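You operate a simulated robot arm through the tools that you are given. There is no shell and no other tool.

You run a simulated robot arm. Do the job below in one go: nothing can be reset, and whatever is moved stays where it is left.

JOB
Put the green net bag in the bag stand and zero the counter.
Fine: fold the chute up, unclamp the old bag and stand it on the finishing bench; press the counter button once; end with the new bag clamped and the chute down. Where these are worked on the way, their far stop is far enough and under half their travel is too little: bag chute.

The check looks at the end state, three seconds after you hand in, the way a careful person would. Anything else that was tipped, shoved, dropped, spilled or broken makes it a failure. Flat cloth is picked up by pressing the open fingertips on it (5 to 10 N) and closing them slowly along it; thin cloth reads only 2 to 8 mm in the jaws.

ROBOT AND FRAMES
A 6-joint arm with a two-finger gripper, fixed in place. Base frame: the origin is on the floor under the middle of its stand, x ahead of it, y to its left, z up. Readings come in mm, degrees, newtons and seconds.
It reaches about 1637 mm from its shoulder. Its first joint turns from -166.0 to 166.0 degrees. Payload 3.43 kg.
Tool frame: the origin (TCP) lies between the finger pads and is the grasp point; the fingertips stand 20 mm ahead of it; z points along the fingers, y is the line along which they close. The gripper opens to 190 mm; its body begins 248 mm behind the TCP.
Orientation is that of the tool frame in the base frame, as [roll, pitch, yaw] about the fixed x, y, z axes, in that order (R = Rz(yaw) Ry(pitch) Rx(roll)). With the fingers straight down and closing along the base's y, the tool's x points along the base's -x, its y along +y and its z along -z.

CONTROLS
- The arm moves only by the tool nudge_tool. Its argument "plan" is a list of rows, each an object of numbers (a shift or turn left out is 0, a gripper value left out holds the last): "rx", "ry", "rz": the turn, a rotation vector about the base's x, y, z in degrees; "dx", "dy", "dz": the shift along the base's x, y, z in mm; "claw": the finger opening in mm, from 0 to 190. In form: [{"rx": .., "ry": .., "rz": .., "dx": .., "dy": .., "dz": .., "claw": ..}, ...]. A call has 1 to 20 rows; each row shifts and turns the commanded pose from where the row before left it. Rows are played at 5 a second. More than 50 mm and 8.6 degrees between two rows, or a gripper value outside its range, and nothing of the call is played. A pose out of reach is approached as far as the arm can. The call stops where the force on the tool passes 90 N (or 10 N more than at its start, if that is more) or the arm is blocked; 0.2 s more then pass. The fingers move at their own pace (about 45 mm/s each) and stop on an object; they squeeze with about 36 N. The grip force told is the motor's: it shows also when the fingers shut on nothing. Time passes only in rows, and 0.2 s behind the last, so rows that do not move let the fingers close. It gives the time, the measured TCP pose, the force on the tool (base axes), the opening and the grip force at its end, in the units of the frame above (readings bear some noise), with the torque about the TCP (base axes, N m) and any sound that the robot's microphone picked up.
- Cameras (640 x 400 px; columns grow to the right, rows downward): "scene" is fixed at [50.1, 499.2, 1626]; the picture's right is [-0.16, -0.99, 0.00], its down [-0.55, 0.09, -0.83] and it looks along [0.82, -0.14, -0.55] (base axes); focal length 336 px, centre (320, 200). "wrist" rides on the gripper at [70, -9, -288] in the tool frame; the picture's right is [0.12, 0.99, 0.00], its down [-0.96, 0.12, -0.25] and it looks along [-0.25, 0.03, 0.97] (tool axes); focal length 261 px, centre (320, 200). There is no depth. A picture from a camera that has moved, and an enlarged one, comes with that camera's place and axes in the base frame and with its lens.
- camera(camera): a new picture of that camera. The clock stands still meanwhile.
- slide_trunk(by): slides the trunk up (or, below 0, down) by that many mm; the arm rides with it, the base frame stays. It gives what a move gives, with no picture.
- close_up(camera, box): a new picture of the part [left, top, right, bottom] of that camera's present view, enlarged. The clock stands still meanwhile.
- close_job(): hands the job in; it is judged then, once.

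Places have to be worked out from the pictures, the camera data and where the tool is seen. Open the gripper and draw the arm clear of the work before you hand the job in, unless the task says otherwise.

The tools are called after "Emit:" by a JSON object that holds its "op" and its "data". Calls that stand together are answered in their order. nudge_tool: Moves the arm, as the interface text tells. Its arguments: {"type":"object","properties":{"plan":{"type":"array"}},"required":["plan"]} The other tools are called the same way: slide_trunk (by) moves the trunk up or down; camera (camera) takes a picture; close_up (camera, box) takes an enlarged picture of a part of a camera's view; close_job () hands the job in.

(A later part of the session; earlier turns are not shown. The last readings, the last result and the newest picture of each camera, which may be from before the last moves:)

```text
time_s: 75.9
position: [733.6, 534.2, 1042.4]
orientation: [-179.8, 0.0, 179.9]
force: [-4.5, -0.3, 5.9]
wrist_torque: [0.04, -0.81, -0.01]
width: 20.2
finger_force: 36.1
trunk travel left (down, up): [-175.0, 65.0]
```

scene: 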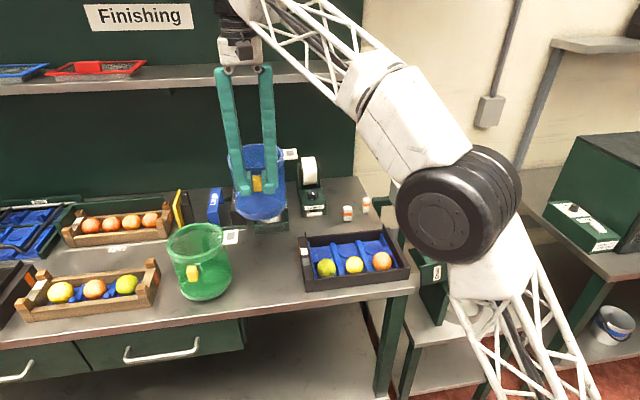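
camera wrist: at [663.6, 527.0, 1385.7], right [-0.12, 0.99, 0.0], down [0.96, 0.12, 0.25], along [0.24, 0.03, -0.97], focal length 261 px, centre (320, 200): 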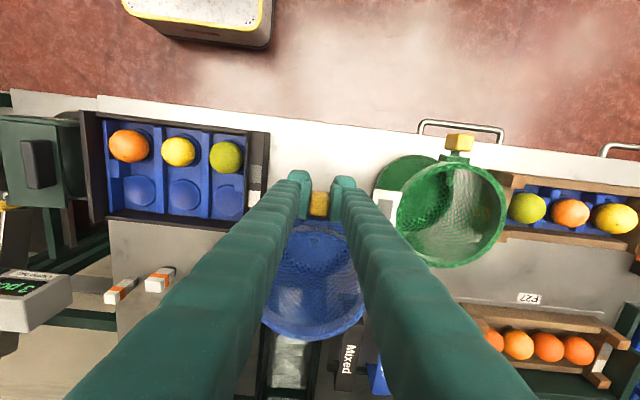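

Emit:
{"op": "nudge_tool", "data": {"plan": [{"dz": -1}, {"dx": 0}, {"claw": 24}, {"claw": 32}, {"claw": 42}, {"claw": 42}, {"dx": 0}]}}

Emit:
{"op": "close_up", "data": {"camera": "scene", "box": [200, 180, 300, 280]}}

Emit:
{"op": "close_up", "data": {"camera": "wrist", "box": [250, 120, 450, 280]}}

```text
time_s: 77.5
position: [735.0, 533.7, 1041.4]
orientation: [-179.9, 0.0, -180.0]
force: [0.5, 0.1, -0.2]
wrist_torque: [-0.01, 0.02, 0.0]
width: 41.9
finger_force: 0.0
trunk travel left (down, up): [-175.0, 65.0]
```

```text
4.00 times, centred on (250, 230) of scene
camera zoom: at [50.1, 499.2, 1626.0], right [-0.16, -0.99, 0.0], down [-0.55, 0.09, -0.83], along [0.82, -0.14, -0.55], focal length 1343 px, centre (600, 80)
```

zoom: 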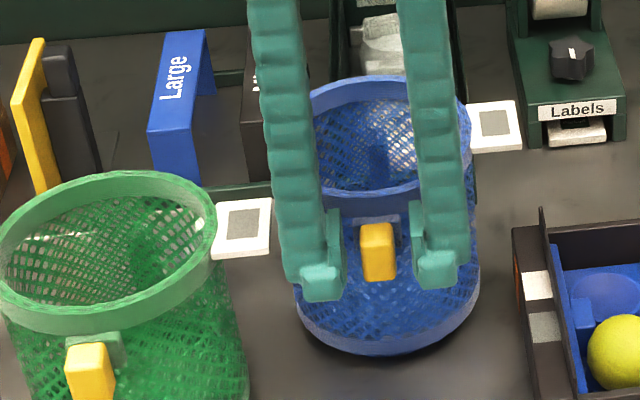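

```text
2.50 times, centred on (350, 200) of wrist
camera zoom: at [663.6, 527.1, 1330.4], right [-0.12, 0.99, 0.0], down [0.96, 0.12, 0.25], along [0.24, 0.03, -0.97], focal length 652 px, centre (245, 200)
```

zoom: 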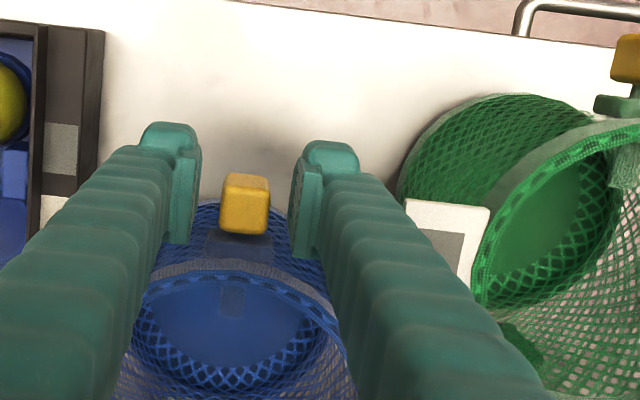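

The old bag stands on the bench on its own. I raise the gripper straight up and move over to the green bag's tab.

Emit:
{"op": "nudge_tool", "data": {"plan": [{"dz": 10}, {"dz": 25}, {"dz": 35}, {"dz": 35}, {"dx": -20, "dz": 20}, {"dx": -25, "dy": 35, "claw": 60}, {"dx": -20, "dy": 40, "claw": 60}, {"dx": -10, "dy": 45}, {"dx": -10, "dy": 45}, {"dx": 0}]}}

Emit:
{"op": "camera", "data": {"camera": "wrist"}}

Emit:
{"op": "close_up", "data": {"camera": "wrist", "box": [220, 100, 420, 300]}}

Emit:
{"op": "close_up", "data": {"camera": "scene", "box": [130, 160, 330, 320]}}

```text
time_s: 79.7
position: [651.4, 699.8, 1166.0]
orientation: [-179.8, -0.2, -180.0]
force: [0.4, -0.5, -0.7]
wrist_torque: [-0.14, 0.06, 0.0]
width: 59.7
finger_force: 0.0
trunk travel left (down, up): [-175.0, 65.0]
```

```text
taken
camera wrist: at [579.4, 693.0, 1455.1], right [-0.12, 0.99, 0.0], down [0.96, 0.12, 0.25], along [0.24, 0.03, -0.97], focal length 261 px, centre (320, 200)
```

wrist: 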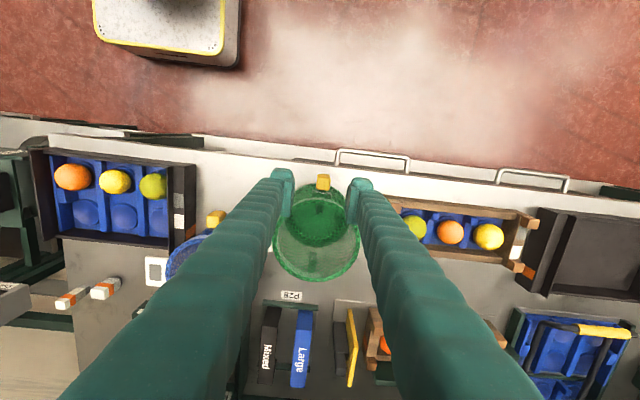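

```text
2.00 times, centred on (320, 200) of wrist
camera zoom: at [579.4, 693.0, 1455.1], right [-0.12, 0.99, 0.0], down [0.96, 0.12, 0.25], along [0.24, 0.03, -0.97], focal length 521 px, centre (320, 200)
```

zoom: 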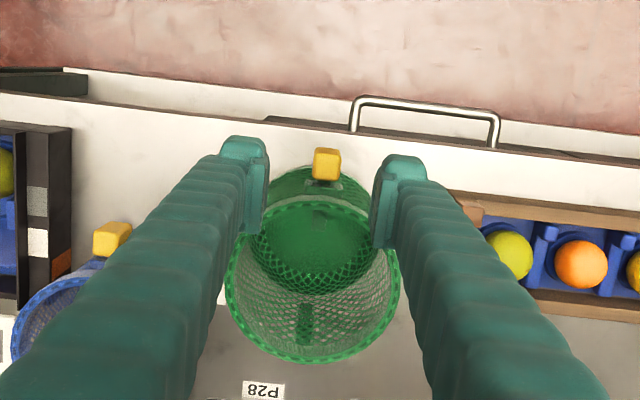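

```text
2.50 times, centred on (230, 240) of scene
camera zoom: at [50.1, 499.2, 1626.0], right [-0.16, -0.99, 0.0], down [-0.55, 0.09, -0.83], along [0.82, -0.14, -0.55], focal length 840 px, centre (545, 100)
```

zoom: 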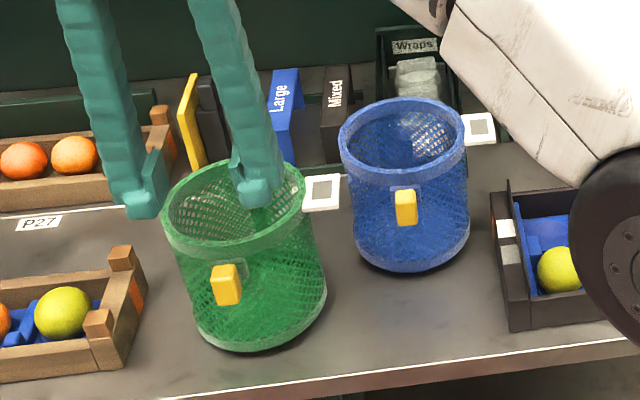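

The green tab is near (653, 706). I step down to a height of ~1095 and re-measure before gripping.

Emit:
{"op": "nudge_tool", "data": {"plan": [{"dx": -4, "dy": 6, "dz": -20}, {"dz": -25}, {"dz": -25}, {"dx": 0}]}}

Emit:
{"op": "close_up", "data": {"camera": "wrist", "box": [250, 120, 390, 260]}}

```text
time_s: 80.7
position: [647.5, 704.8, 1096.4]
orientation: [-180.0, 0.0, -180.0]
force: [-0.4, 0.6, -0.3]
wrist_torque: [0.02, 0.01, 0.01]
width: 60.2
finger_force: 0.0
trunk travel left (down, up): [-175.0, 65.0]
```

```text
2.86 times, centred on (320, 190) of wrist
camera zoom: at [575.3, 698.2, 1384.9], right [-0.12, 0.99, 0.0], down [0.96, 0.12, 0.25], along [0.24, 0.03, -0.97], focal length 745 px, centre (320, 229)
```

zoom: 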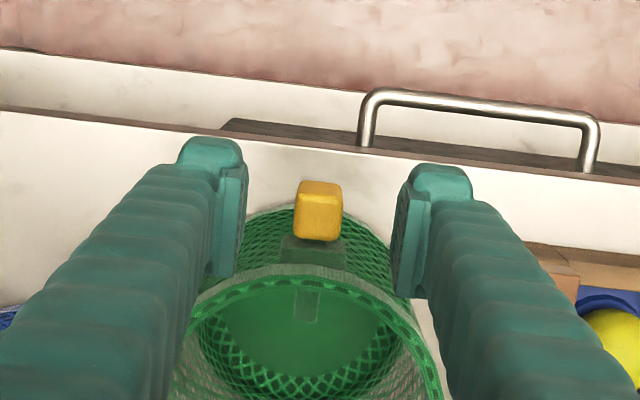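

Emit:
{"op": "nudge_tool", "data": {"plan": [{"dy": 1.5, "dz": -20}, {"dz": -15}, {"dz": -12}, {"dz": -8}, {"dx": 0}]}}

Emit:
{"op": "close_up", "data": {"camera": "wrist", "box": [250, 120, 390, 260]}}

Emit:
{"op": "close_up", "data": {"camera": "scene", "box": [140, 200, 260, 320]}}

```text
time_s: 81.9
position: [646.1, 707.8, 1040.7]
orientation: [-179.8, 0.0, -180.0]
force: [-0.2, 0.4, -0.1]
wrist_torque: [-0.02, 0.0, -0.02]
width: 59.8
finger_force: 0.0
trunk travel left (down, up): [-175.0, 65.0]
```

```text
2.86 times, centred on (320, 190) of wrist
camera zoom: at [575.1, 699.6, 1330.0], right [-0.12, 0.99, 0.0], down [0.96, 0.12, 0.25], along [0.25, 0.03, -0.97], focal length 745 px, centre (320, 229)
```

zoom: 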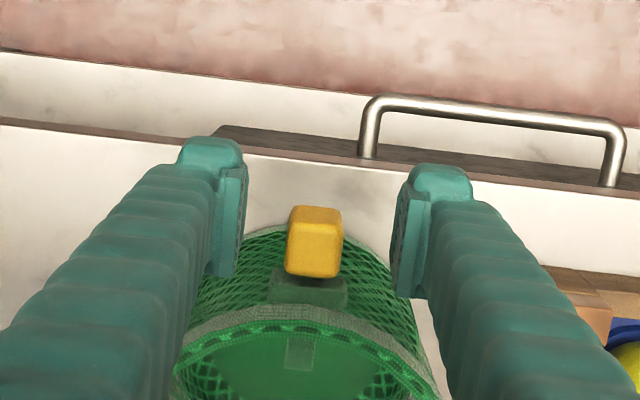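

```text
3.33 times, centred on (200, 260) of scene
camera zoom: at [50.1, 499.2, 1626.0], right [-0.16, -0.99, 0.0], down [-0.55, 0.09, -0.83], along [0.82, -0.14, -0.55], focal length 1119 px, centre (720, 0)
```

zoom: 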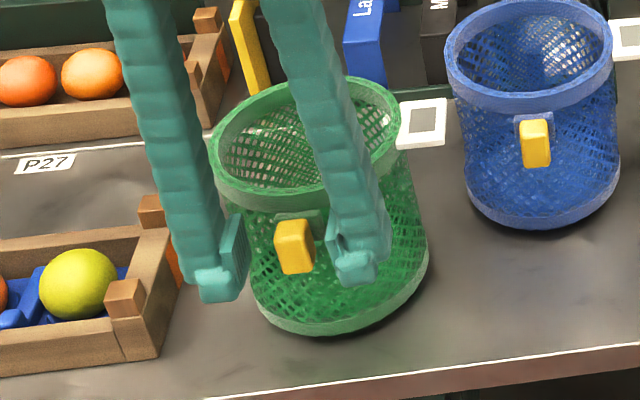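

Compared to the old bag's seated view, the tab sits about 2 mm further +x and 1.5 mm less y relative to the tool. I shift to match and close fully.

Emit:
{"op": "nudge_tool", "data": {"plan": [{"dx": 2, "dy": -1.5}, {"claw": 45}, {"claw": 28}, {"claw": 10}, {"claw": 0}, {"claw": 0}, {"claw": 0}]}}

Emit:
{"op": "close_up", "data": {"camera": "wrist", "box": [250, 120, 390, 260]}}

```text
time_s: 83.5
position: [648.1, 705.2, 1041.6]
orientation: [-180.0, 0.1, -180.0]
force: [0.4, 0.4, 0.4]
wrist_torque: [0.01, 0.03, 0.0]
width: 20.2
finger_force: 36.0
trunk travel left (down, up): [-175.0, 65.0]
```

```text
2.86 times, centred on (320, 190) of wrist
camera zoom: at [577.0, 698.0, 1330.1], right [-0.12, 0.99, 0.0], down [0.96, 0.12, 0.25], along [0.24, 0.03, -0.97], focal length 745 px, centre (320, 229)
```

zoom: 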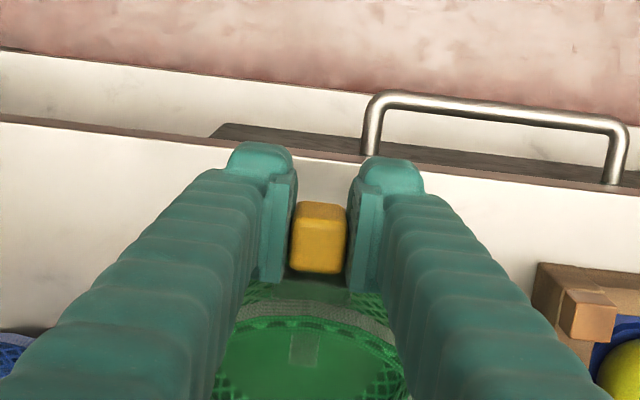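

The grip matches the old bag's reference view. I lift the green bag slowly.

Emit:
{"op": "nudge_tool", "data": {"plan": [{"dz": 2}, {"dz": 3}, {"dz": 4}, {"dz": 5}, {"dz": 6}, {"dz": 8}, {"dx": 0}]}}

Emit:
{"op": "close_up", "data": {"camera": "scene", "box": [140, 180, 320, 320]}}

Emit:
{"op": "close_up", "data": {"camera": "wrist", "box": [250, 120, 390, 260]}}

```text
time_s: 85.1
position: [647.6, 705.2, 1068.6]
orientation: [-179.9, 0.1, -180.0]
force: [-0.2, 0.0, -1.1]
wrist_torque: [0.01, 0.05, 0.01]
width: 20.1
finger_force: 36.2
trunk travel left (down, up): [-175.0, 65.0]
```

```text
2.86 times, centred on (230, 250) of scene
camera zoom: at [50.1, 499.2, 1626.0], right [-0.16, -0.99, 0.0], down [-0.55, 0.09, -0.83], along [0.82, -0.14, -0.55], focal length 959 px, centre (577, 57)
```

zoom: 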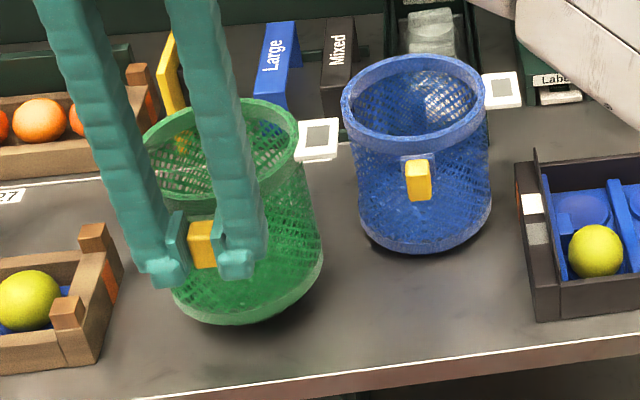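

```text
2.86 times, centred on (320, 190) of wrist
camera zoom: at [576.8, 698.3, 1357.7], right [-0.12, 0.99, 0.0], down [0.96, 0.12, 0.25], along [0.24, 0.03, -0.97], focal length 745 px, centre (320, 229)
```

zoom: 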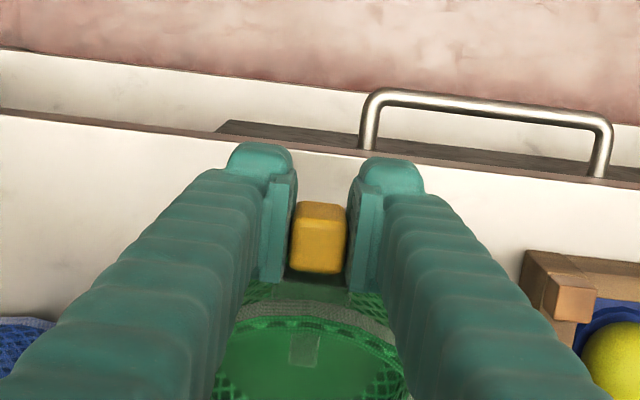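

Held firmly. I lift higher while pulling back toward me, away from the old bag, before carrying it across.

Emit:
{"op": "nudge_tool", "data": {"plan": [{"dz": 12}, {"dz": 20}, {"dz": 25, "dx": -8}, {"dz": 25, "dx": -14}, {"dz": 25, "dx": -16}, {"dz": 25, "dx": -16}, {"dz": 15, "dx": -16}, {"dx": -16}, {"dx": -10}, {"dx": 0}]}}

Emit:
{"op": "camera", "data": {"camera": "scene"}}

```text
time_s: 87.3
position: [550.7, 702.5, 1211.4]
orientation: [-179.9, 0.0, 180.0]
force: [1.1, -0.7, -0.9]
wrist_torque: [-0.04, 0.09, -0.02]
width: 20.3
finger_force: 36.1
out of reach, approached as far as the arm can: row 7
trunk travel left (down, up): [-175.0, 65.0]
```

```text
taken
```

scene: 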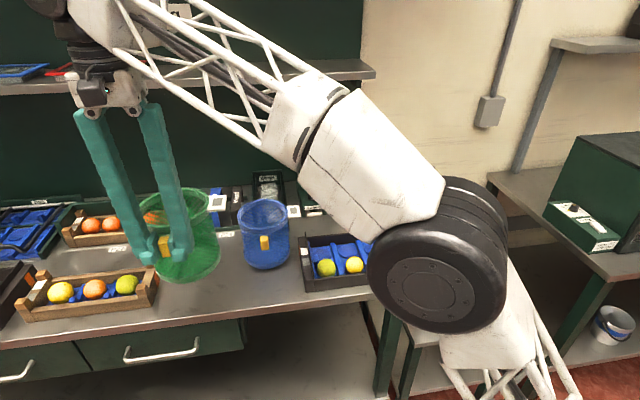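

Emit:
{"op": "nudge_tool", "data": {"plan": [{"dy": -10}, {"dy": -20}, {"dy": -30}, {"dy": -36}, {"dy": -38}, {"dy": -38}, {"dy": -38}, {"dy": -38}, {"dy": -38}, {"dy": -38}, {"dy": -38}, {"dy": -38}, {"dy": -38}, {"dy": -38}, {"dy": -38}, {"dy": -38}, {"dy": -30}, {"dy": -20}, {"dy": -10}, {"dx": 0}]}}

```text
time_s: 91.5
position: [549.9, 89.4, 1212.9]
orientation: [-179.9, 0.1, 180.0]
force: [0.0, 0.4, -1.0]
wrist_torque: [-0.02, 0.04, 0.02]
width: 20.6
finger_force: 35.9
trunk travel left (down, up): [-175.0, 65.0]
```

Emit:
{"op": "nudge_tool", "data": {"plan": [{"dy": -15}, {"dy": -28}, {"dy": -35}, {"dy": -38}, {"dy": -38}, {"dy": -30}, {"dy": -15}, {"dy": -6.4}, {"dz": -15}, {"dz": -30}, {"dz": -35}, {"dz": -35}, {"dz": -35}, {"dz": -35}, {"dz": -30}, {"dz": -15}, {"dx": 0}]}}

Emit:
{"op": "close_up", "data": {"camera": "scene", "box": [380, 160, 560, 340]}}

Emit:
{"op": "camera", "data": {"camera": "wrist"}}

```text
time_s: 95.1
position: [550.4, -114.5, 982.0]
orientation: [-179.9, 0.1, 180.0]
force: [-0.4, -0.5, -1.3]
wrist_torque: [0.0, 0.05, 0.01]
width: 20.0
finger_force: 35.9
trunk travel left (down, up): [-175.0, 65.0]
```

```text
2.22 times, centred on (470, 250) of scene
camera zoom: at [50.1, 499.2, 1626.0], right [-0.16, -0.99, 0.0], down [-0.55, 0.09, -0.83], along [0.82, -0.14, -0.55], focal length 746 px, centre (-13, 89)
```

zoom: 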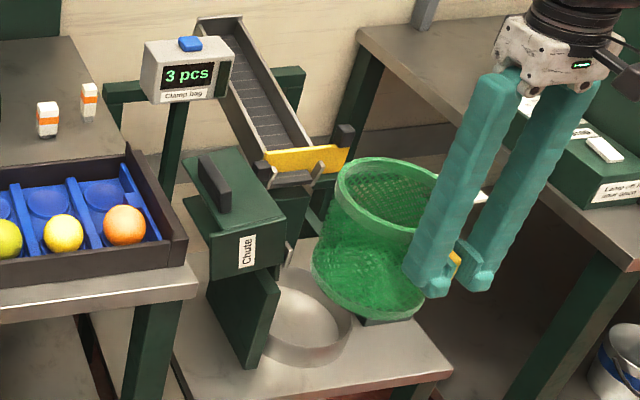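

```text
taken
camera wrist: at [479.2, -122.6, 1271.6], right [-0.12, 0.99, 0.0], down [0.96, 0.12, 0.25], along [0.24, 0.03, -0.97], focal length 261 px, centre (320, 200)
```

wrist: 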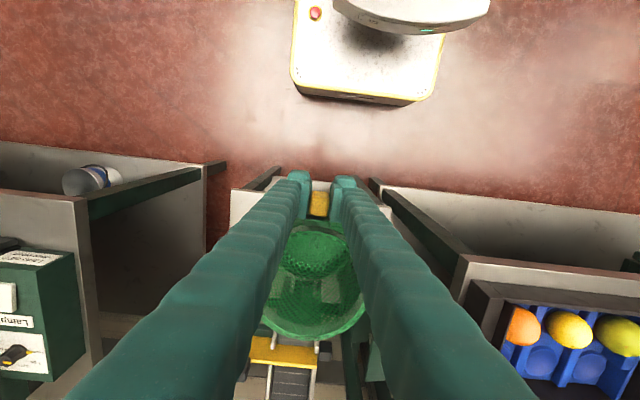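

Before inserting, I want an unobstructed look at the empty dish and the rear guides, so I raise the bag out of the scene camera's line for a moment.

Emit:
{"op": "nudge_tool", "data": {"plan": [{"dz": 20}, {"dz": 35}, {"dz": 40}, {"dz": 40}, {"dz": 35}, {"dz": 20}, {"dx": 0}]}}

Emit:
{"op": "close_up", "data": {"camera": "scene", "box": [420, 220, 520, 340]}}

Emit:
{"op": "close_up", "data": {"camera": "wrist", "box": [220, 140, 420, 400]}}

```text
time_s: 96.7
position: [549.9, -116.6, 1173.5]
orientation: [-179.9, 0.0, 180.0]
force: [-0.7, 0.0, -0.2]
wrist_torque: [-0.01, 0.07, 0.01]
width: 20.0
finger_force: 36.4
trunk travel left (down, up): [-175.0, 65.0]
```

```text
3.33 times, centred on (470, 280) of scene
camera zoom: at [50.1, 499.2, 1626.0], right [-0.16, -0.99, 0.0], down [-0.55, 0.09, -0.83], along [0.82, -0.14, -0.55], focal length 1119 px, centre (-180, -67)
```

zoom: 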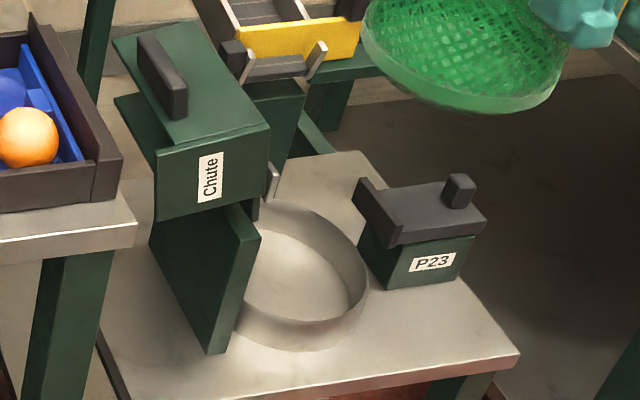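

```text
1.54 times, centred on (320, 270) of wrist
camera zoom: at [479.0, -122.3, 1461.4], right [-0.12, 0.99, 0.0], down [0.96, 0.12, 0.25], along [0.24, 0.03, -0.97], focal length 401 px, centre (320, 92)
```

zoom: 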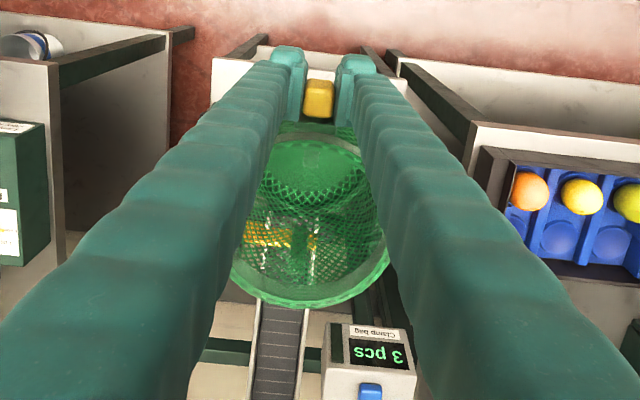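

The empty stand shows a ring about 35 mm high and, at the rear, low prongs (tops z≈705, y≈-150 and -85) that take the lug near the bag's bottom. I reverse the removal path: down to z≈833 in front of the stand, then straight in along x.

Emit:
{"op": "nudge_tool", "data": {"plan": [{"dz": -20, "dy": 0.4}, {"dz": -35}, {"dz": -40}, {"dz": -40}, {"dz": -40}, {"dz": -40}, {"dz": -40}, {"dz": -35}, {"dz": -30}, {"dz": -15}, {"dz": -5}, {"dx": 0}]}}

Emit:
{"op": "close_up", "data": {"camera": "scene", "box": [400, 180, 560, 340]}}

Emit:
{"op": "close_up", "data": {"camera": "wrist", "box": [220, 140, 420, 360]}}

```text
time_s: 99.3
position: [550.6, -114.9, 831.4]
orientation: [-179.8, -0.1, -180.0]
force: [0.4, -0.1, -0.8]
wrist_torque: [0.01, 0.05, -0.02]
width: 20.2
finger_force: 36.2
trunk travel left (down, up): [-175.0, 65.0]
```

```text
2.50 times, centred on (480, 260) of scene
camera zoom: at [50.1, 499.2, 1626.0], right [-0.16, -0.99, 0.0], down [-0.55, 0.09, -0.83], along [0.82, -0.14, -0.55], focal length 840 px, centre (-80, 50)
```

zoom: 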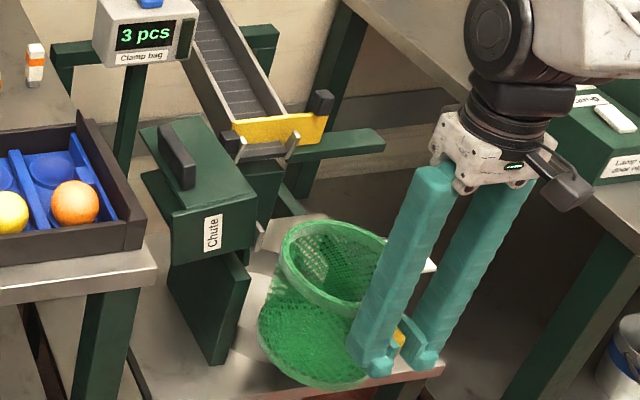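

```text
1.82 times, centred on (320, 250) of wrist
camera zoom: at [479.4, -122.3, 1121.1], right [-0.12, 0.99, 0.0], down [0.96, 0.12, 0.25], along [0.24, 0.03, -0.97], focal length 474 px, centre (320, 109)
```

zoom: 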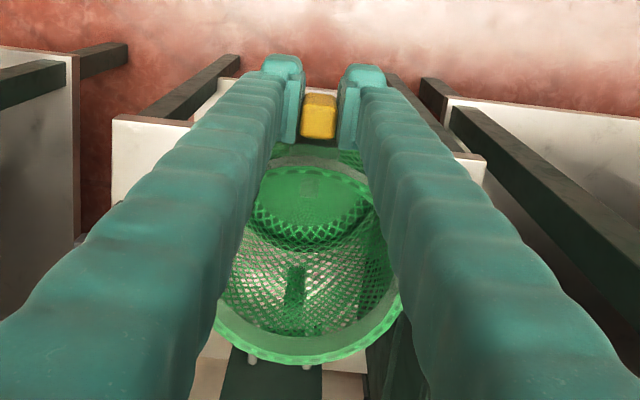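

The prongs are visible just beyond the bag's far rim, and the lug is roughly centred on them. I move in along +x in 15 mm rows.

Emit:
{"op": "nudge_tool", "data": {"plan": [{"dx": 8}, {"dx": 14}, {"dx": 15}, {"dx": 15}, {"dx": 15}, {"dx": 15}, {"dx": 13}, {"dx": 10}, {"dx": 0}]}}

Emit:
{"op": "close_up", "data": {"camera": "scene", "box": [400, 180, 560, 340]}}

Emit:
{"op": "close_up", "data": {"camera": "wrist", "box": [220, 140, 420, 360]}}

```text
time_s: 101.3
position: [655.3, -114.2, 832.7]
orientation: [-179.9, -0.1, -180.0]
force: [-0.3, -1.5, -0.2]
wrist_torque: [-0.13, 0.12, -0.1]
width: 20.5
finger_force: 35.9
trunk travel left (down, up): [-175.0, 65.0]
```

```text
2.50 times, centred on (480, 260) of scene
camera zoom: at [50.1, 499.2, 1626.0], right [-0.16, -0.99, 0.0], down [-0.55, 0.09, -0.83], along [0.82, -0.14, -0.55], focal length 840 px, centre (-80, 50)
```

zoom: 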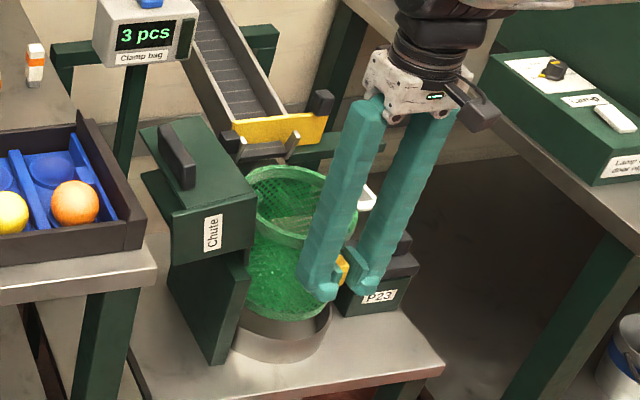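

```text
1.82 times, centred on (320, 250) of wrist
camera zoom: at [584.2, -121.7, 1121.7], right [-0.12, 0.99, 0.0], down [0.96, 0.12, 0.25], along [0.24, 0.03, -0.97], focal length 474 px, centre (320, 109)
```

zoom: 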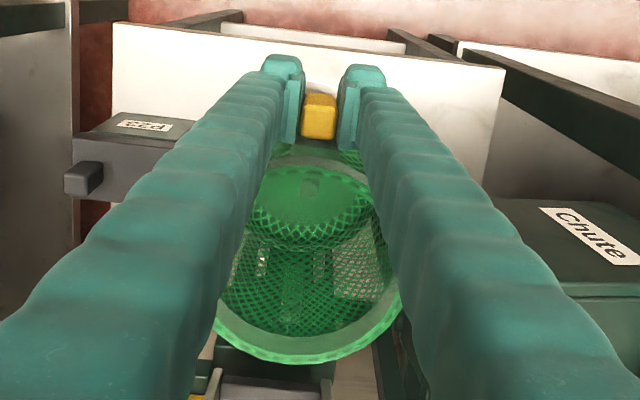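

Emit:
{"op": "nudge_tool", "data": {"plan": [{"dx": 6, "dy": -0.6}, {"dx": 6, "dy": -0.6}, {"dx": 0}]}}

Emit:
{"op": "close_up", "data": {"camera": "wrist", "box": [250, 180, 400, 360]}}

```text
time_s: 102.1
position: [667.7, -115.3, 832.9]
orientation: [-179.9, 0.0, 179.9]
force: [0.3, -0.6, -0.7]
wrist_torque: [-0.01, 0.07, -0.01]
width: 20.3
finger_force: 36.1
trunk travel left (down, up): [-175.0, 65.0]
```

```text
2.22 times, centred on (325, 270) of wrist
camera zoom: at [596.4, -122.8, 1121.2], right [-0.12, 0.99, 0.0], down [0.96, 0.12, 0.25], along [0.25, 0.03, -0.97], focal length 579 px, centre (309, 44)
```

zoom: 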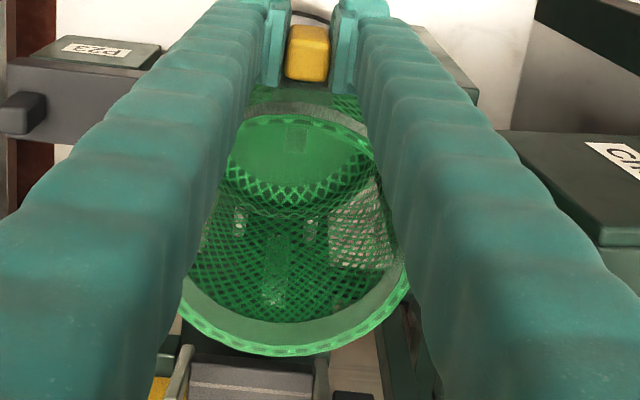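

The lug strip lines up midway between the two prongs seen through the net. I descend in stages and watch the forces.

Emit:
{"op": "nudge_tool", "data": {"plan": [{"dz": -6}, {"dz": -8}, {"dz": -8}, {"dz": -6}, {"dz": -4}, {"dx": 0}]}}

Emit:
{"op": "close_up", "data": {"camera": "scene", "box": [420, 210, 520, 330]}}

Emit:
{"op": "close_up", "data": {"camera": "wrist", "box": [250, 180, 400, 360]}}

```text
time_s: 103.5
position: [665.9, -116.1, 800.0]
orientation: [-179.9, -0.1, -180.0]
force: [-0.3, -0.2, -1.2]
wrist_torque: [-0.06, 0.06, 0.02]
width: 20.4
finger_force: 36.1
trunk travel left (down, up): [-175.0, 65.0]
```

```text
3.33 times, centred on (470, 270) of scene
camera zoom: at [50.1, 499.2, 1626.0], right [-0.16, -0.99, 0.0], down [-0.55, 0.09, -0.83], along [0.82, -0.14, -0.55], focal length 1119 px, centre (-180, -33)
```

zoom: 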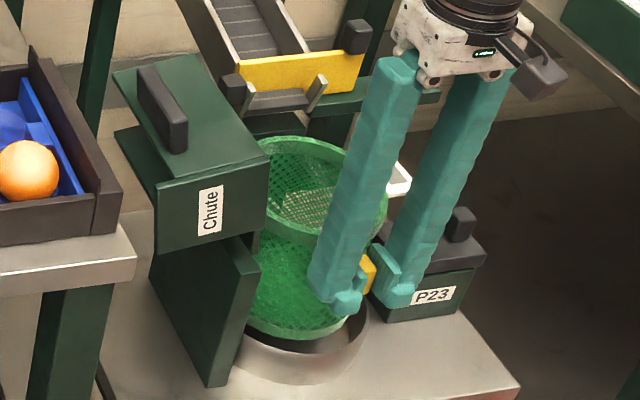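

```text
2.22 times, centred on (325, 270) of wrist
camera zoom: at [595.7, -122.9, 1089.2], right [-0.12, 0.99, 0.0], down [0.96, 0.12, 0.25], along [0.24, 0.03, -0.97], focal length 579 px, centre (309, 44)
```

zoom: 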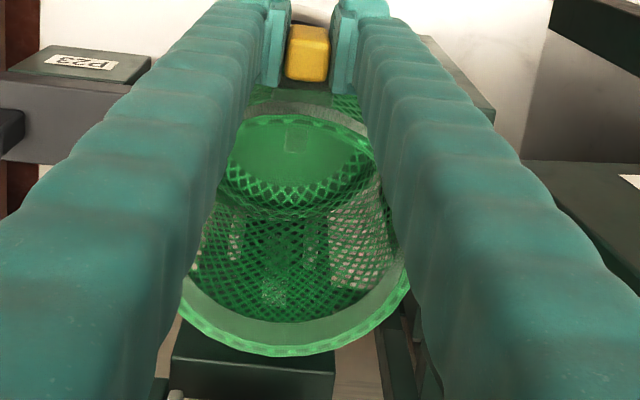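

Emit:
{"op": "nudge_tool", "data": {"plan": [{"dz": -4}, {"dz": -4}, {"dz": -4}, {"dx": 0}]}}

```text
time_s: 104.5
position: [668.3, -115.4, 789.0]
orientation: [-179.9, 0.1, -179.9]
force: [0.3, -0.4, -1.4]
wrist_torque: [-0.01, 0.04, -0.1]
width: 20.2
finger_force: 36.0
trunk travel left (down, up): [-175.0, 65.0]
```

Emit:
{"op": "nudge_tool", "data": {"plan": [{"dz": -4}, {"dz": -4}, {"dz": -4}, {"dx": 0}]}}

Emit:
{"op": "close_up", "data": {"camera": "scene", "box": [420, 210, 520, 330]}}

```text
time_s: 105.5
position: [667.5, -115.2, 776.1]
orientation: [-179.9, 0.1, -179.9]
force: [0.4, -1.0, -1.8]
wrist_torque: [-0.04, 0.11, -0.06]
width: 20.5
finger_force: 35.8
trunk travel left (down, up): [-175.0, 65.0]
```

```text
3.33 times, centred on (470, 270) of scene
camera zoom: at [50.1, 499.2, 1626.0], right [-0.16, -0.99, 0.0], down [-0.55, 0.09, -0.83], along [0.82, -0.14, -0.55], focal length 1119 px, centre (-180, -33)
```

zoom: 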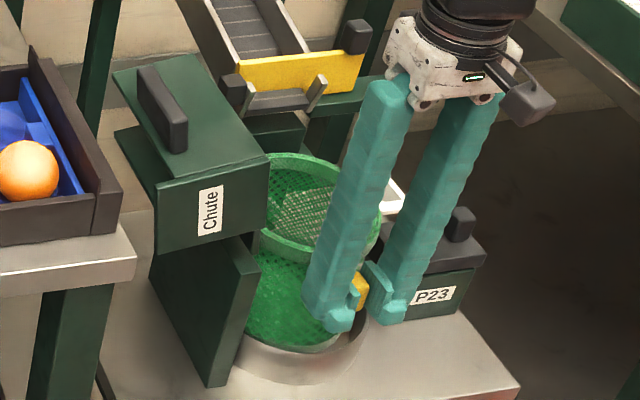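

Going in freely. I continue in 3 mm steps until it rests on the dish floor (expected near z≈761).

Emit:
{"op": "nudge_tool", "data": {"plan": [{"dz": -3}, {"dz": -3}, {"dz": -3}, {"dz": -2}, {"dx": 0}]}}

```text
time_s: 106.7
position: [667.0, -116.4, 765.2]
orientation: [-179.9, -0.1, -179.9]
force: [0.0, -1.4, -1.3]
wrist_torque: [0.0, 0.05, -0.08]
width: 20.5
finger_force: 36.0
trunk travel left (down, up): [-175.0, 65.0]
```

Emit:
{"op": "nudge_tool", "data": {"plan": [{"dz": -2}, {"dz": -1.5}, {"dx": 0}]}}

```text
time_s: 107.5
position: [667.6, -116.8, 762.4]
orientation: [-179.9, 0.0, -180.0]
force: [-2.8, -1.4, 6.1]
wrist_torque: [0.05, -0.56, -0.16]
width: 20.5
finger_force: 35.8
trunk travel left (down, up): [-175.0, 65.0]
```

Contact at z≈762 as predicted, with the same signature as on the bench. I seat it another 1.5 mm.

Emit:
{"op": "nudge_tool", "data": {"plan": [{"dz": -1}, {"dz": -0.7}, {"dx": 0}]}}

Emit:
{"op": "close_up", "data": {"camera": "wrist", "box": [250, 180, 400, 360]}}

Emit:
{"op": "close_up", "data": {"camera": "scene", "box": [430, 230, 520, 330]}}

```text
time_s: 108.3
position: [666.1, -115.5, 761.2]
orientation: [-179.9, 0.0, 179.9]
force: [-6.4, -2.9, 15.7]
wrist_torque: [-0.01, -0.63, -0.18]
width: 20.1
finger_force: 36.2
trunk travel left (down, up): [-175.0, 65.0]
```

```text
2.22 times, centred on (325, 270) of wrist
camera zoom: at [595.5, -123.1, 1049.7], right [-0.12, 0.99, 0.0], down [0.96, 0.12, 0.25], along [0.25, 0.03, -0.97], focal length 579 px, centre (309, 44)
```

zoom: 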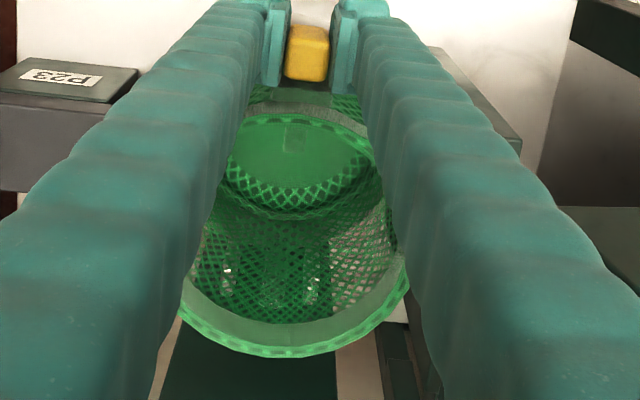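

```text
4.00 times, centred on (475, 280) of scene
camera zoom: at [50.1, 499.2, 1626.0], right [-0.16, -0.99, 0.0], down [-0.55, 0.09, -0.83], along [0.82, -0.14, -0.55], focal length 1343 px, centre (-300, -120)
```

zoom: 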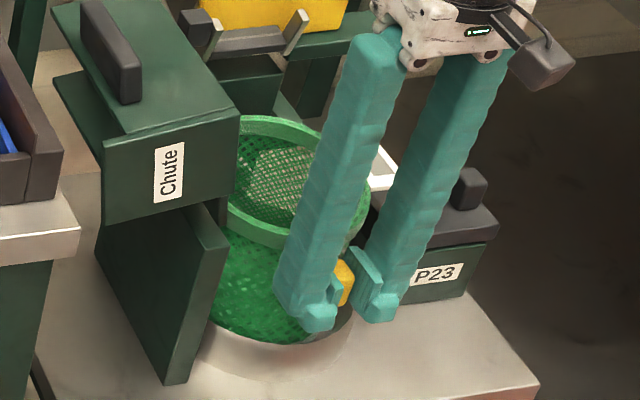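

The new bag is seated in the dish with its lug between the prongs. I release the tab and raise the gripper.

Emit:
{"op": "nudge_tool", "data": {"plan": [{"dz": 0.5}, {"claw": 24}, {"claw": 34}, {"claw": 50}, {"claw": 60}, {"dx": 0}, {"dz": 10}, {"dz": 25}, {"dz": 40}, {"dz": 40}, {"dx": -20, "dz": 40}, {"dx": 0}]}}

Emit:
{"op": "close_up", "data": {"camera": "scene", "box": [420, 220, 540, 330]}}

Emit:
{"op": "close_up", "data": {"camera": "wrist", "box": [240, 140, 420, 290]}}

```text
time_s: 110.9
position: [648.4, -114.7, 915.7]
orientation: [-179.9, -0.2, -180.0]
force: [0.1, 0.2, -0.8]
wrist_torque: [0.04, 0.01, 0.07]
width: 59.8
finger_force: 0.1
trunk travel left (down, up): [-175.0, 65.0]
```

```text
3.64 times, centred on (480, 275) of scene
camera zoom: at [50.1, 499.2, 1626.0], right [-0.16, -0.99, 0.0], down [-0.55, 0.09, -0.83], along [0.82, -0.14, -0.55], focal length 1221 px, centre (-262, -73)
```

zoom: 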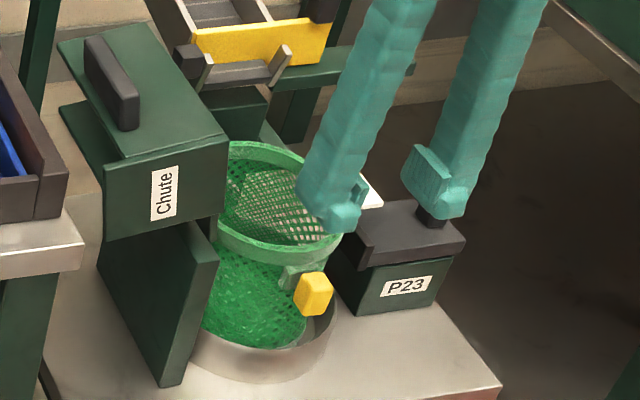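

```text
2.67 times, centred on (330, 215) of wrist
camera zoom: at [575.8, -122.5, 1204.4], right [-0.12, 0.99, 0.0], down [0.96, 0.12, 0.25], along [0.24, 0.03, -0.97], focal length 695 px, centre (293, 160)
```

zoom: 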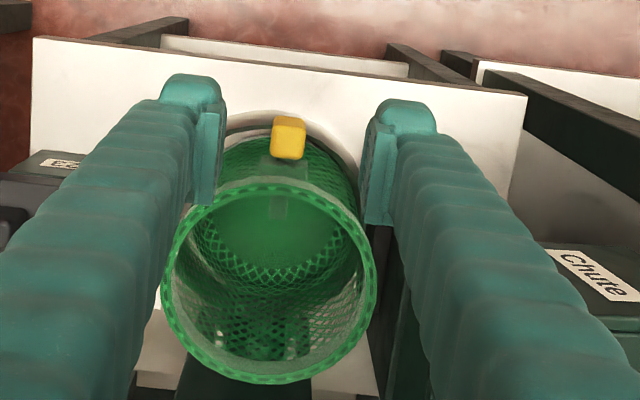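

The green bag's tab sits within ~2 mm of where the old one's was. Now I go to the clamp knob (at about (769, -310)) to close the clamp.

Emit:
{"op": "nudge_tool", "data": {"plan": [{"dx": 20, "dy": -30, "dz": 10, "claw": 48}, {"dx": 22, "dy": -40}, {"dx": 22, "dy": -40}, {"dx": 22, "dy": -40}, {"dx": 22, "dy": -35}, {"dx": 13, "dy": -10}, {"dx": 0}, {"dx": 0}]}}

Emit:
{"op": "close_up", "data": {"camera": "wrist", "box": [220, 100, 420, 300]}}

```text
time_s: 112.7
position: [768.6, -311.0, 925.2]
orientation: [-180.0, 0.1, -180.0]
force: [0.7, -0.6, 0.9]
wrist_torque: [0.01, 0.0, -0.01]
width: 47.7
finger_force: 0.2
trunk travel left (down, up): [-175.0, 65.0]
```

```text
2.00 times, centred on (320, 200) of wrist
camera zoom: at [696.8, -318.3, 1214.2], right [-0.12, 0.99, 0.0], down [0.96, 0.12, 0.25], along [0.24, 0.03, -0.97], focal length 521 px, centre (320, 200)
```

zoom: 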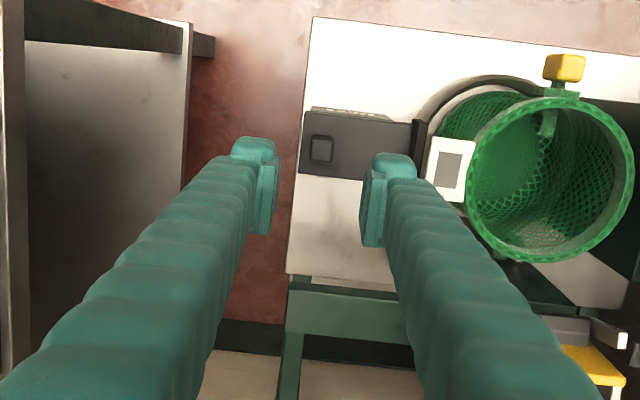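

Emit:
{"op": "nudge_tool", "data": {"plan": [{"dy": 1.8, "dz": -40}, {"dz": -40}, {"dz": -35}, {"dz": -30}, {"dz": -15}, {"dz": -10}, {"dz": -6}, {"dx": 0}]}}

Emit:
{"op": "close_up", "data": {"camera": "wrist", "box": [220, 100, 420, 300]}}

```text
time_s: 114.5
position: [768.5, -307.3, 750.0]
orientation: [-179.9, 0.0, 180.0]
force: [-0.6, 0.0, 0.0]
wrist_torque: [-0.02, 0.01, -0.02]
width: 48.0
finger_force: 0.1
trunk travel left (down, up): [-175.0, 65.0]
```

```text
2.00 times, centred on (320, 200) of wrist
camera zoom: at [697.3, -315.6, 1038.6], right [-0.12, 0.99, 0.0], down [0.96, 0.12, 0.25], along [0.25, 0.03, -0.97], focal length 521 px, centre (320, 200)
```

zoom: 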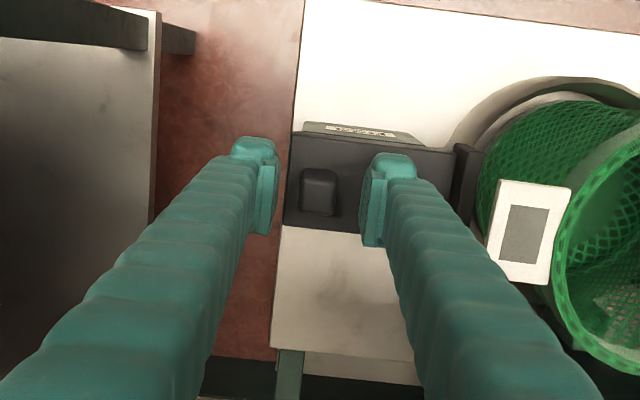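

The knob is between the pads again. I close on it and slide it toward the bag.

Emit:
{"op": "nudge_tool", "data": {"plan": [{"claw": 35}, {"claw": 22}, {"claw": 8}, {"claw": 5}, {"claw": 5}, {"dy": 4}, {"dy": 5}, {"dy": 5}, {"dy": 5}, {"dx": 0}]}}

Emit:
{"op": "close_up", "data": {"camera": "wrist", "box": [220, 100, 420, 300]}}

```text
time_s: 116.7
position: [768.7, -289.0, 749.5]
orientation: [-179.9, -0.2, 180.0]
force: [0.0, -1.8, -2.2]
wrist_torque: [-0.02, 0.03, 0.03]
width: 20.9
finger_force: 44.6
trunk travel left (down, up): [-175.0, 65.0]
```

```text
2.00 times, centred on (320, 200) of wrist
camera zoom: at [697.4, -297.2, 1038.6], right [-0.12, 0.99, 0.0], down [0.96, 0.12, 0.25], along [0.24, 0.03, -0.97], focal length 521 px, centre (320, 200)
```

zoom: 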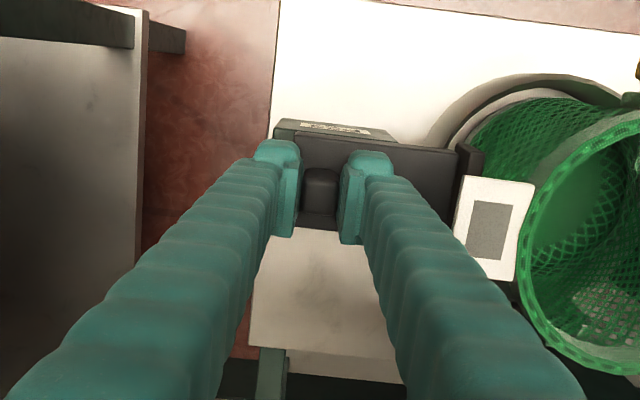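

Emit:
{"op": "nudge_tool", "data": {"plan": [{"dy": 2}, {"dy": 2}, {"dy": 2}, {"dx": 0}]}}

Emit:
{"op": "close_up", "data": {"camera": "scene", "box": [380, 160, 520, 330]}}

```text
time_s: 117.7
position: [769.5, -283.6, 749.4]
orientation: [-179.9, -0.1, 179.9]
force: [-3.0, -1.4, -2.2]
wrist_torque: [0.01, 0.03, 0.03]
width: 20.9
finger_force: 44.6
trunk travel left (down, up): [-175.0, 65.0]
```

```text
2.35 times, centred on (450, 245) of scene
camera zoom: at [50.1, 499.2, 1626.0], right [-0.16, -0.99, 0.0], down [-0.55, 0.09, -0.83], along [0.82, -0.14, -0.55], focal length 790 px, centre (14, 94)
```

zoom: 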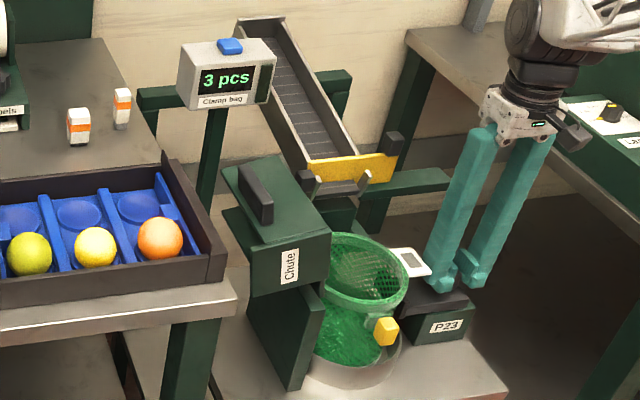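

No resistance yet and the counter's lamp is still off. I continue with smaller steps.

Emit:
{"op": "nudge_tool", "data": {"plan": [{"dy": 1}, {"dy": 1}, {"dy": 1}, {"dx": 0}]}}

Emit:
{"op": "close_up", "data": {"camera": "scene", "box": [380, 160, 520, 330]}}

```text
time_s: 118.7
position: [769.6, -282.3, 749.6]
orientation: [-179.9, 0.0, 180.0]
force: [-4.3, -3.3, 1.7]
wrist_torque: [-0.01, 0.05, 0.04]
width: 21.1
finger_force: 44.9
trunk travel left (down, up): [-175.0, 65.0]
```

```text
2.35 times, centred on (450, 245) of scene
camera zoom: at [50.1, 499.2, 1626.0], right [-0.16, -0.99, 0.0], down [-0.55, 0.09, -0.83], along [0.82, -0.14, -0.55], focal length 790 px, centre (14, 94)
```

zoom: 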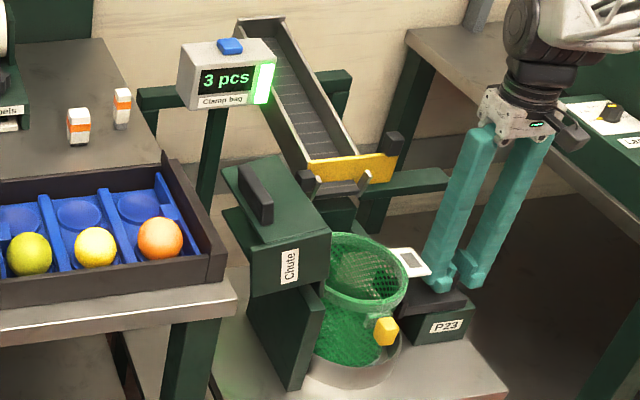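

The counter's green lamp came on, so the clamp registers the bag. I push a little further to be sure it is firmly home.

Emit:
{"op": "nudge_tool", "data": {"plan": [{"dy": 1}, {"dy": 1}, {"dx": 0}]}}

Emit:
{"op": "close_up", "data": {"camera": "wrist", "box": [220, 100, 420, 300]}}

```text
time_s: 119.5
position: [767.8, -281.1, 749.5]
orientation: [-179.9, 0.0, 179.9]
force: [2.0, -18.5, 0.0]
wrist_torque: [-0.19, -0.08, 0.05]
width: 21.0
finger_force: 45.3
trunk travel left (down, up): [-175.0, 65.0]
```

```text
2.00 times, centred on (320, 200) of wrist
camera zoom: at [697.1, -288.3, 1038.5], right [-0.12, 0.99, 0.0], down [0.96, 0.11, 0.25], along [0.25, 0.03, -0.97], focal length 521 px, centre (320, 200)
```

zoom: 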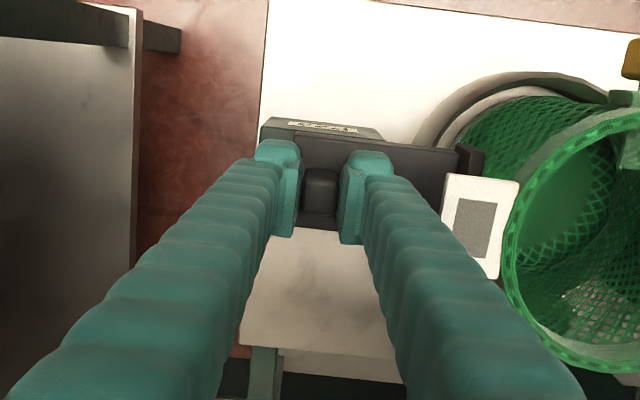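

It is against its stop (18 N). I open the jaws, rise straight up and check that lamp and bag stay.

Emit:
{"op": "nudge_tool", "data": {"plan": [{"claw": 28}, {"claw": 42}, {"claw": 46}, {"dx": 0}, {"dz": 15}, {"dz": 30}, {"dz": 40}, {"dz": 45}, {"dz": 45}, {"dz": 45}, {"dz": 45}, {"dx": 0}]}}

Emit:
{"op": "close_up", "data": {"camera": "scene", "box": [380, 160, 520, 330]}}

Emit:
{"op": "close_up", "data": {"camera": "wrist", "box": [220, 100, 520, 300]}}

```text
time_s: 122.1
position: [768.4, -278.6, 1015.2]
orientation: [-179.9, -0.1, -180.0]
force: [0.4, -1.3, 0.0]
wrist_torque: [-0.04, -0.04, 0.0]
width: 46.3
finger_force: 0.2
trunk travel left (down, up): [-175.0, 65.0]
```

```text
2.35 times, centred on (450, 245) of scene
camera zoom: at [50.1, 499.2, 1626.0], right [-0.16, -0.99, 0.0], down [-0.55, 0.09, -0.83], along [0.82, -0.14, -0.55], focal length 790 px, centre (14, 94)
```

zoom: 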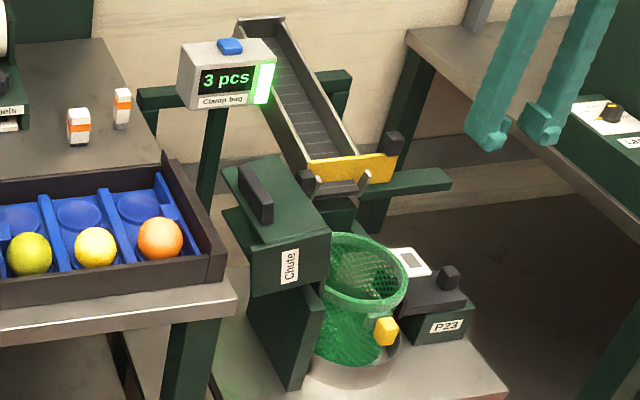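

```text
2.00 times, centred on (370, 200) of wrist
camera zoom: at [697.0, -286.5, 1303.3], right [-0.12, 0.99, 0.0], down [0.96, 0.12, 0.25], along [0.24, 0.03, -0.97], focal length 521 px, centre (220, 200)
```

zoom: 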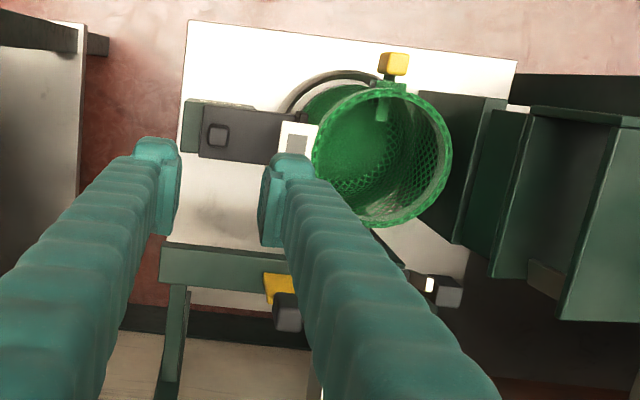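

The lamp stays lit, the bag is clamped. Next the counter button, roughly at (1000, 14, 1040): I raise the tool and approach above it to measure it better.

Emit:
{"op": "nudge_tool", "data": {"plan": [{"dz": 45}, {"dz": 45}, {"dz": 45}, {"dy": 40, "dx": 15}, {"dy": 45, "dx": 18}, {"dy": 45, "dx": 18}, {"dy": 45, "dx": 18}, {"dy": 45, "dx": 18}, {"dy": 40, "dx": 20}, {"dy": 30, "dx": 20}, {"dx": 10}, {"dx": 0}]}}

Emit:
{"op": "camera", "data": {"camera": "wrist"}}

Emit:
{"op": "close_up", "data": {"camera": "wrist", "box": [240, 160, 400, 320]}}

```text
time_s: 124.7
position: [905.1, 12.4, 1149.8]
orientation: [-179.8, 0.0, 180.0]
force: [0.0, -0.6, 0.6]
wrist_torque: [-0.01, 0.06, -0.01]
width: 46.5
finger_force: 0.1
trunk travel left (down, up): [-175.0, 65.0]
```

```text
taken
camera wrist: at [834.4, 4.4, 1438.1], right [-0.12, 0.99, 0.0], down [0.96, 0.12, 0.25], along [0.24, 0.03, -0.97], focal length 261 px, centre (320, 200)
```

wrist: 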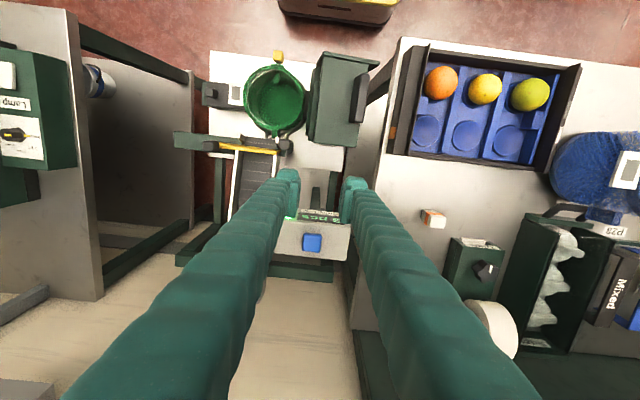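

```text
2.50 times, centred on (320, 240) of wrist
camera zoom: at [834.4, 4.4, 1438.1], right [-0.12, 0.99, 0.0], down [0.96, 0.12, 0.25], along [0.24, 0.03, -0.97], focal length 652 px, centre (320, 100)
```

zoom: 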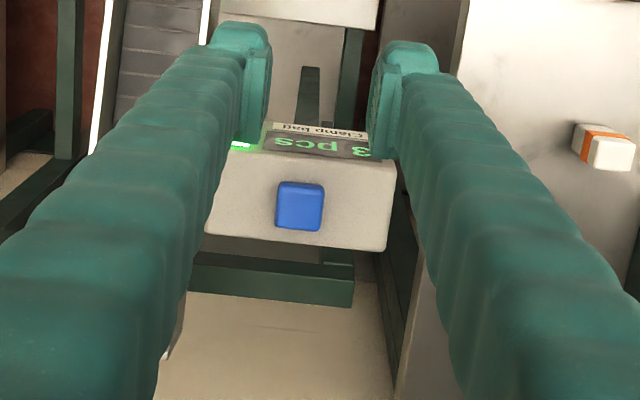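

Button now about (1015, 12, ~1025). I move over it at z=1110 and measure again from this nearer view.

Emit:
{"op": "nudge_tool", "data": {"plan": [{"dx": 25}, {"dx": 30}, {"dx": 30}, {"dx": 20, "dz": -15}, {"dz": -25}, {"dx": 0}]}}

Emit:
{"op": "close_up", "data": {"camera": "wrist", "box": [240, 120, 400, 280]}}

Emit:
{"op": "close_up", "data": {"camera": "scene", "box": [360, 120, 480, 240]}}

```text
time_s: 126.1
position: [1010.5, 11.6, 1110.5]
orientation: [-179.8, 0.0, -180.0]
force: [-0.6, -0.2, 0.1]
wrist_torque: [0.05, -0.01, 0.05]
width: 46.0
finger_force: 0.1
trunk travel left (down, up): [-175.0, 65.0]
```

```text
2.50 times, centred on (320, 200) of wrist
camera zoom: at [938.9, 4.4, 1398.7], right [-0.12, 0.99, 0.0], down [0.96, 0.12, 0.25], along [0.25, 0.03, -0.97], focal length 652 px, centre (320, 200)
```

zoom: 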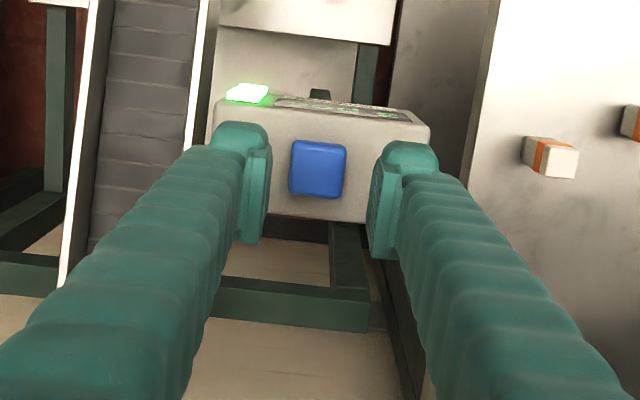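

```text
3.33 times, centred on (420, 180) of scene
camera zoom: at [50.1, 499.2, 1626.0], right [-0.16, -0.99, 0.0], down [-0.55, 0.09, -0.83], along [0.82, -0.14, -0.55], focal length 1119 px, centre (-13, 267)
```

zoom: 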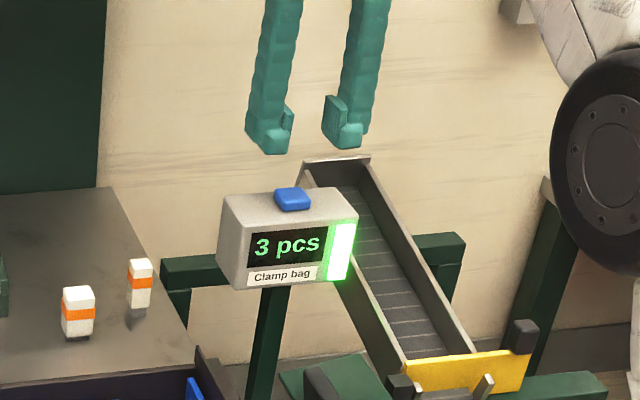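

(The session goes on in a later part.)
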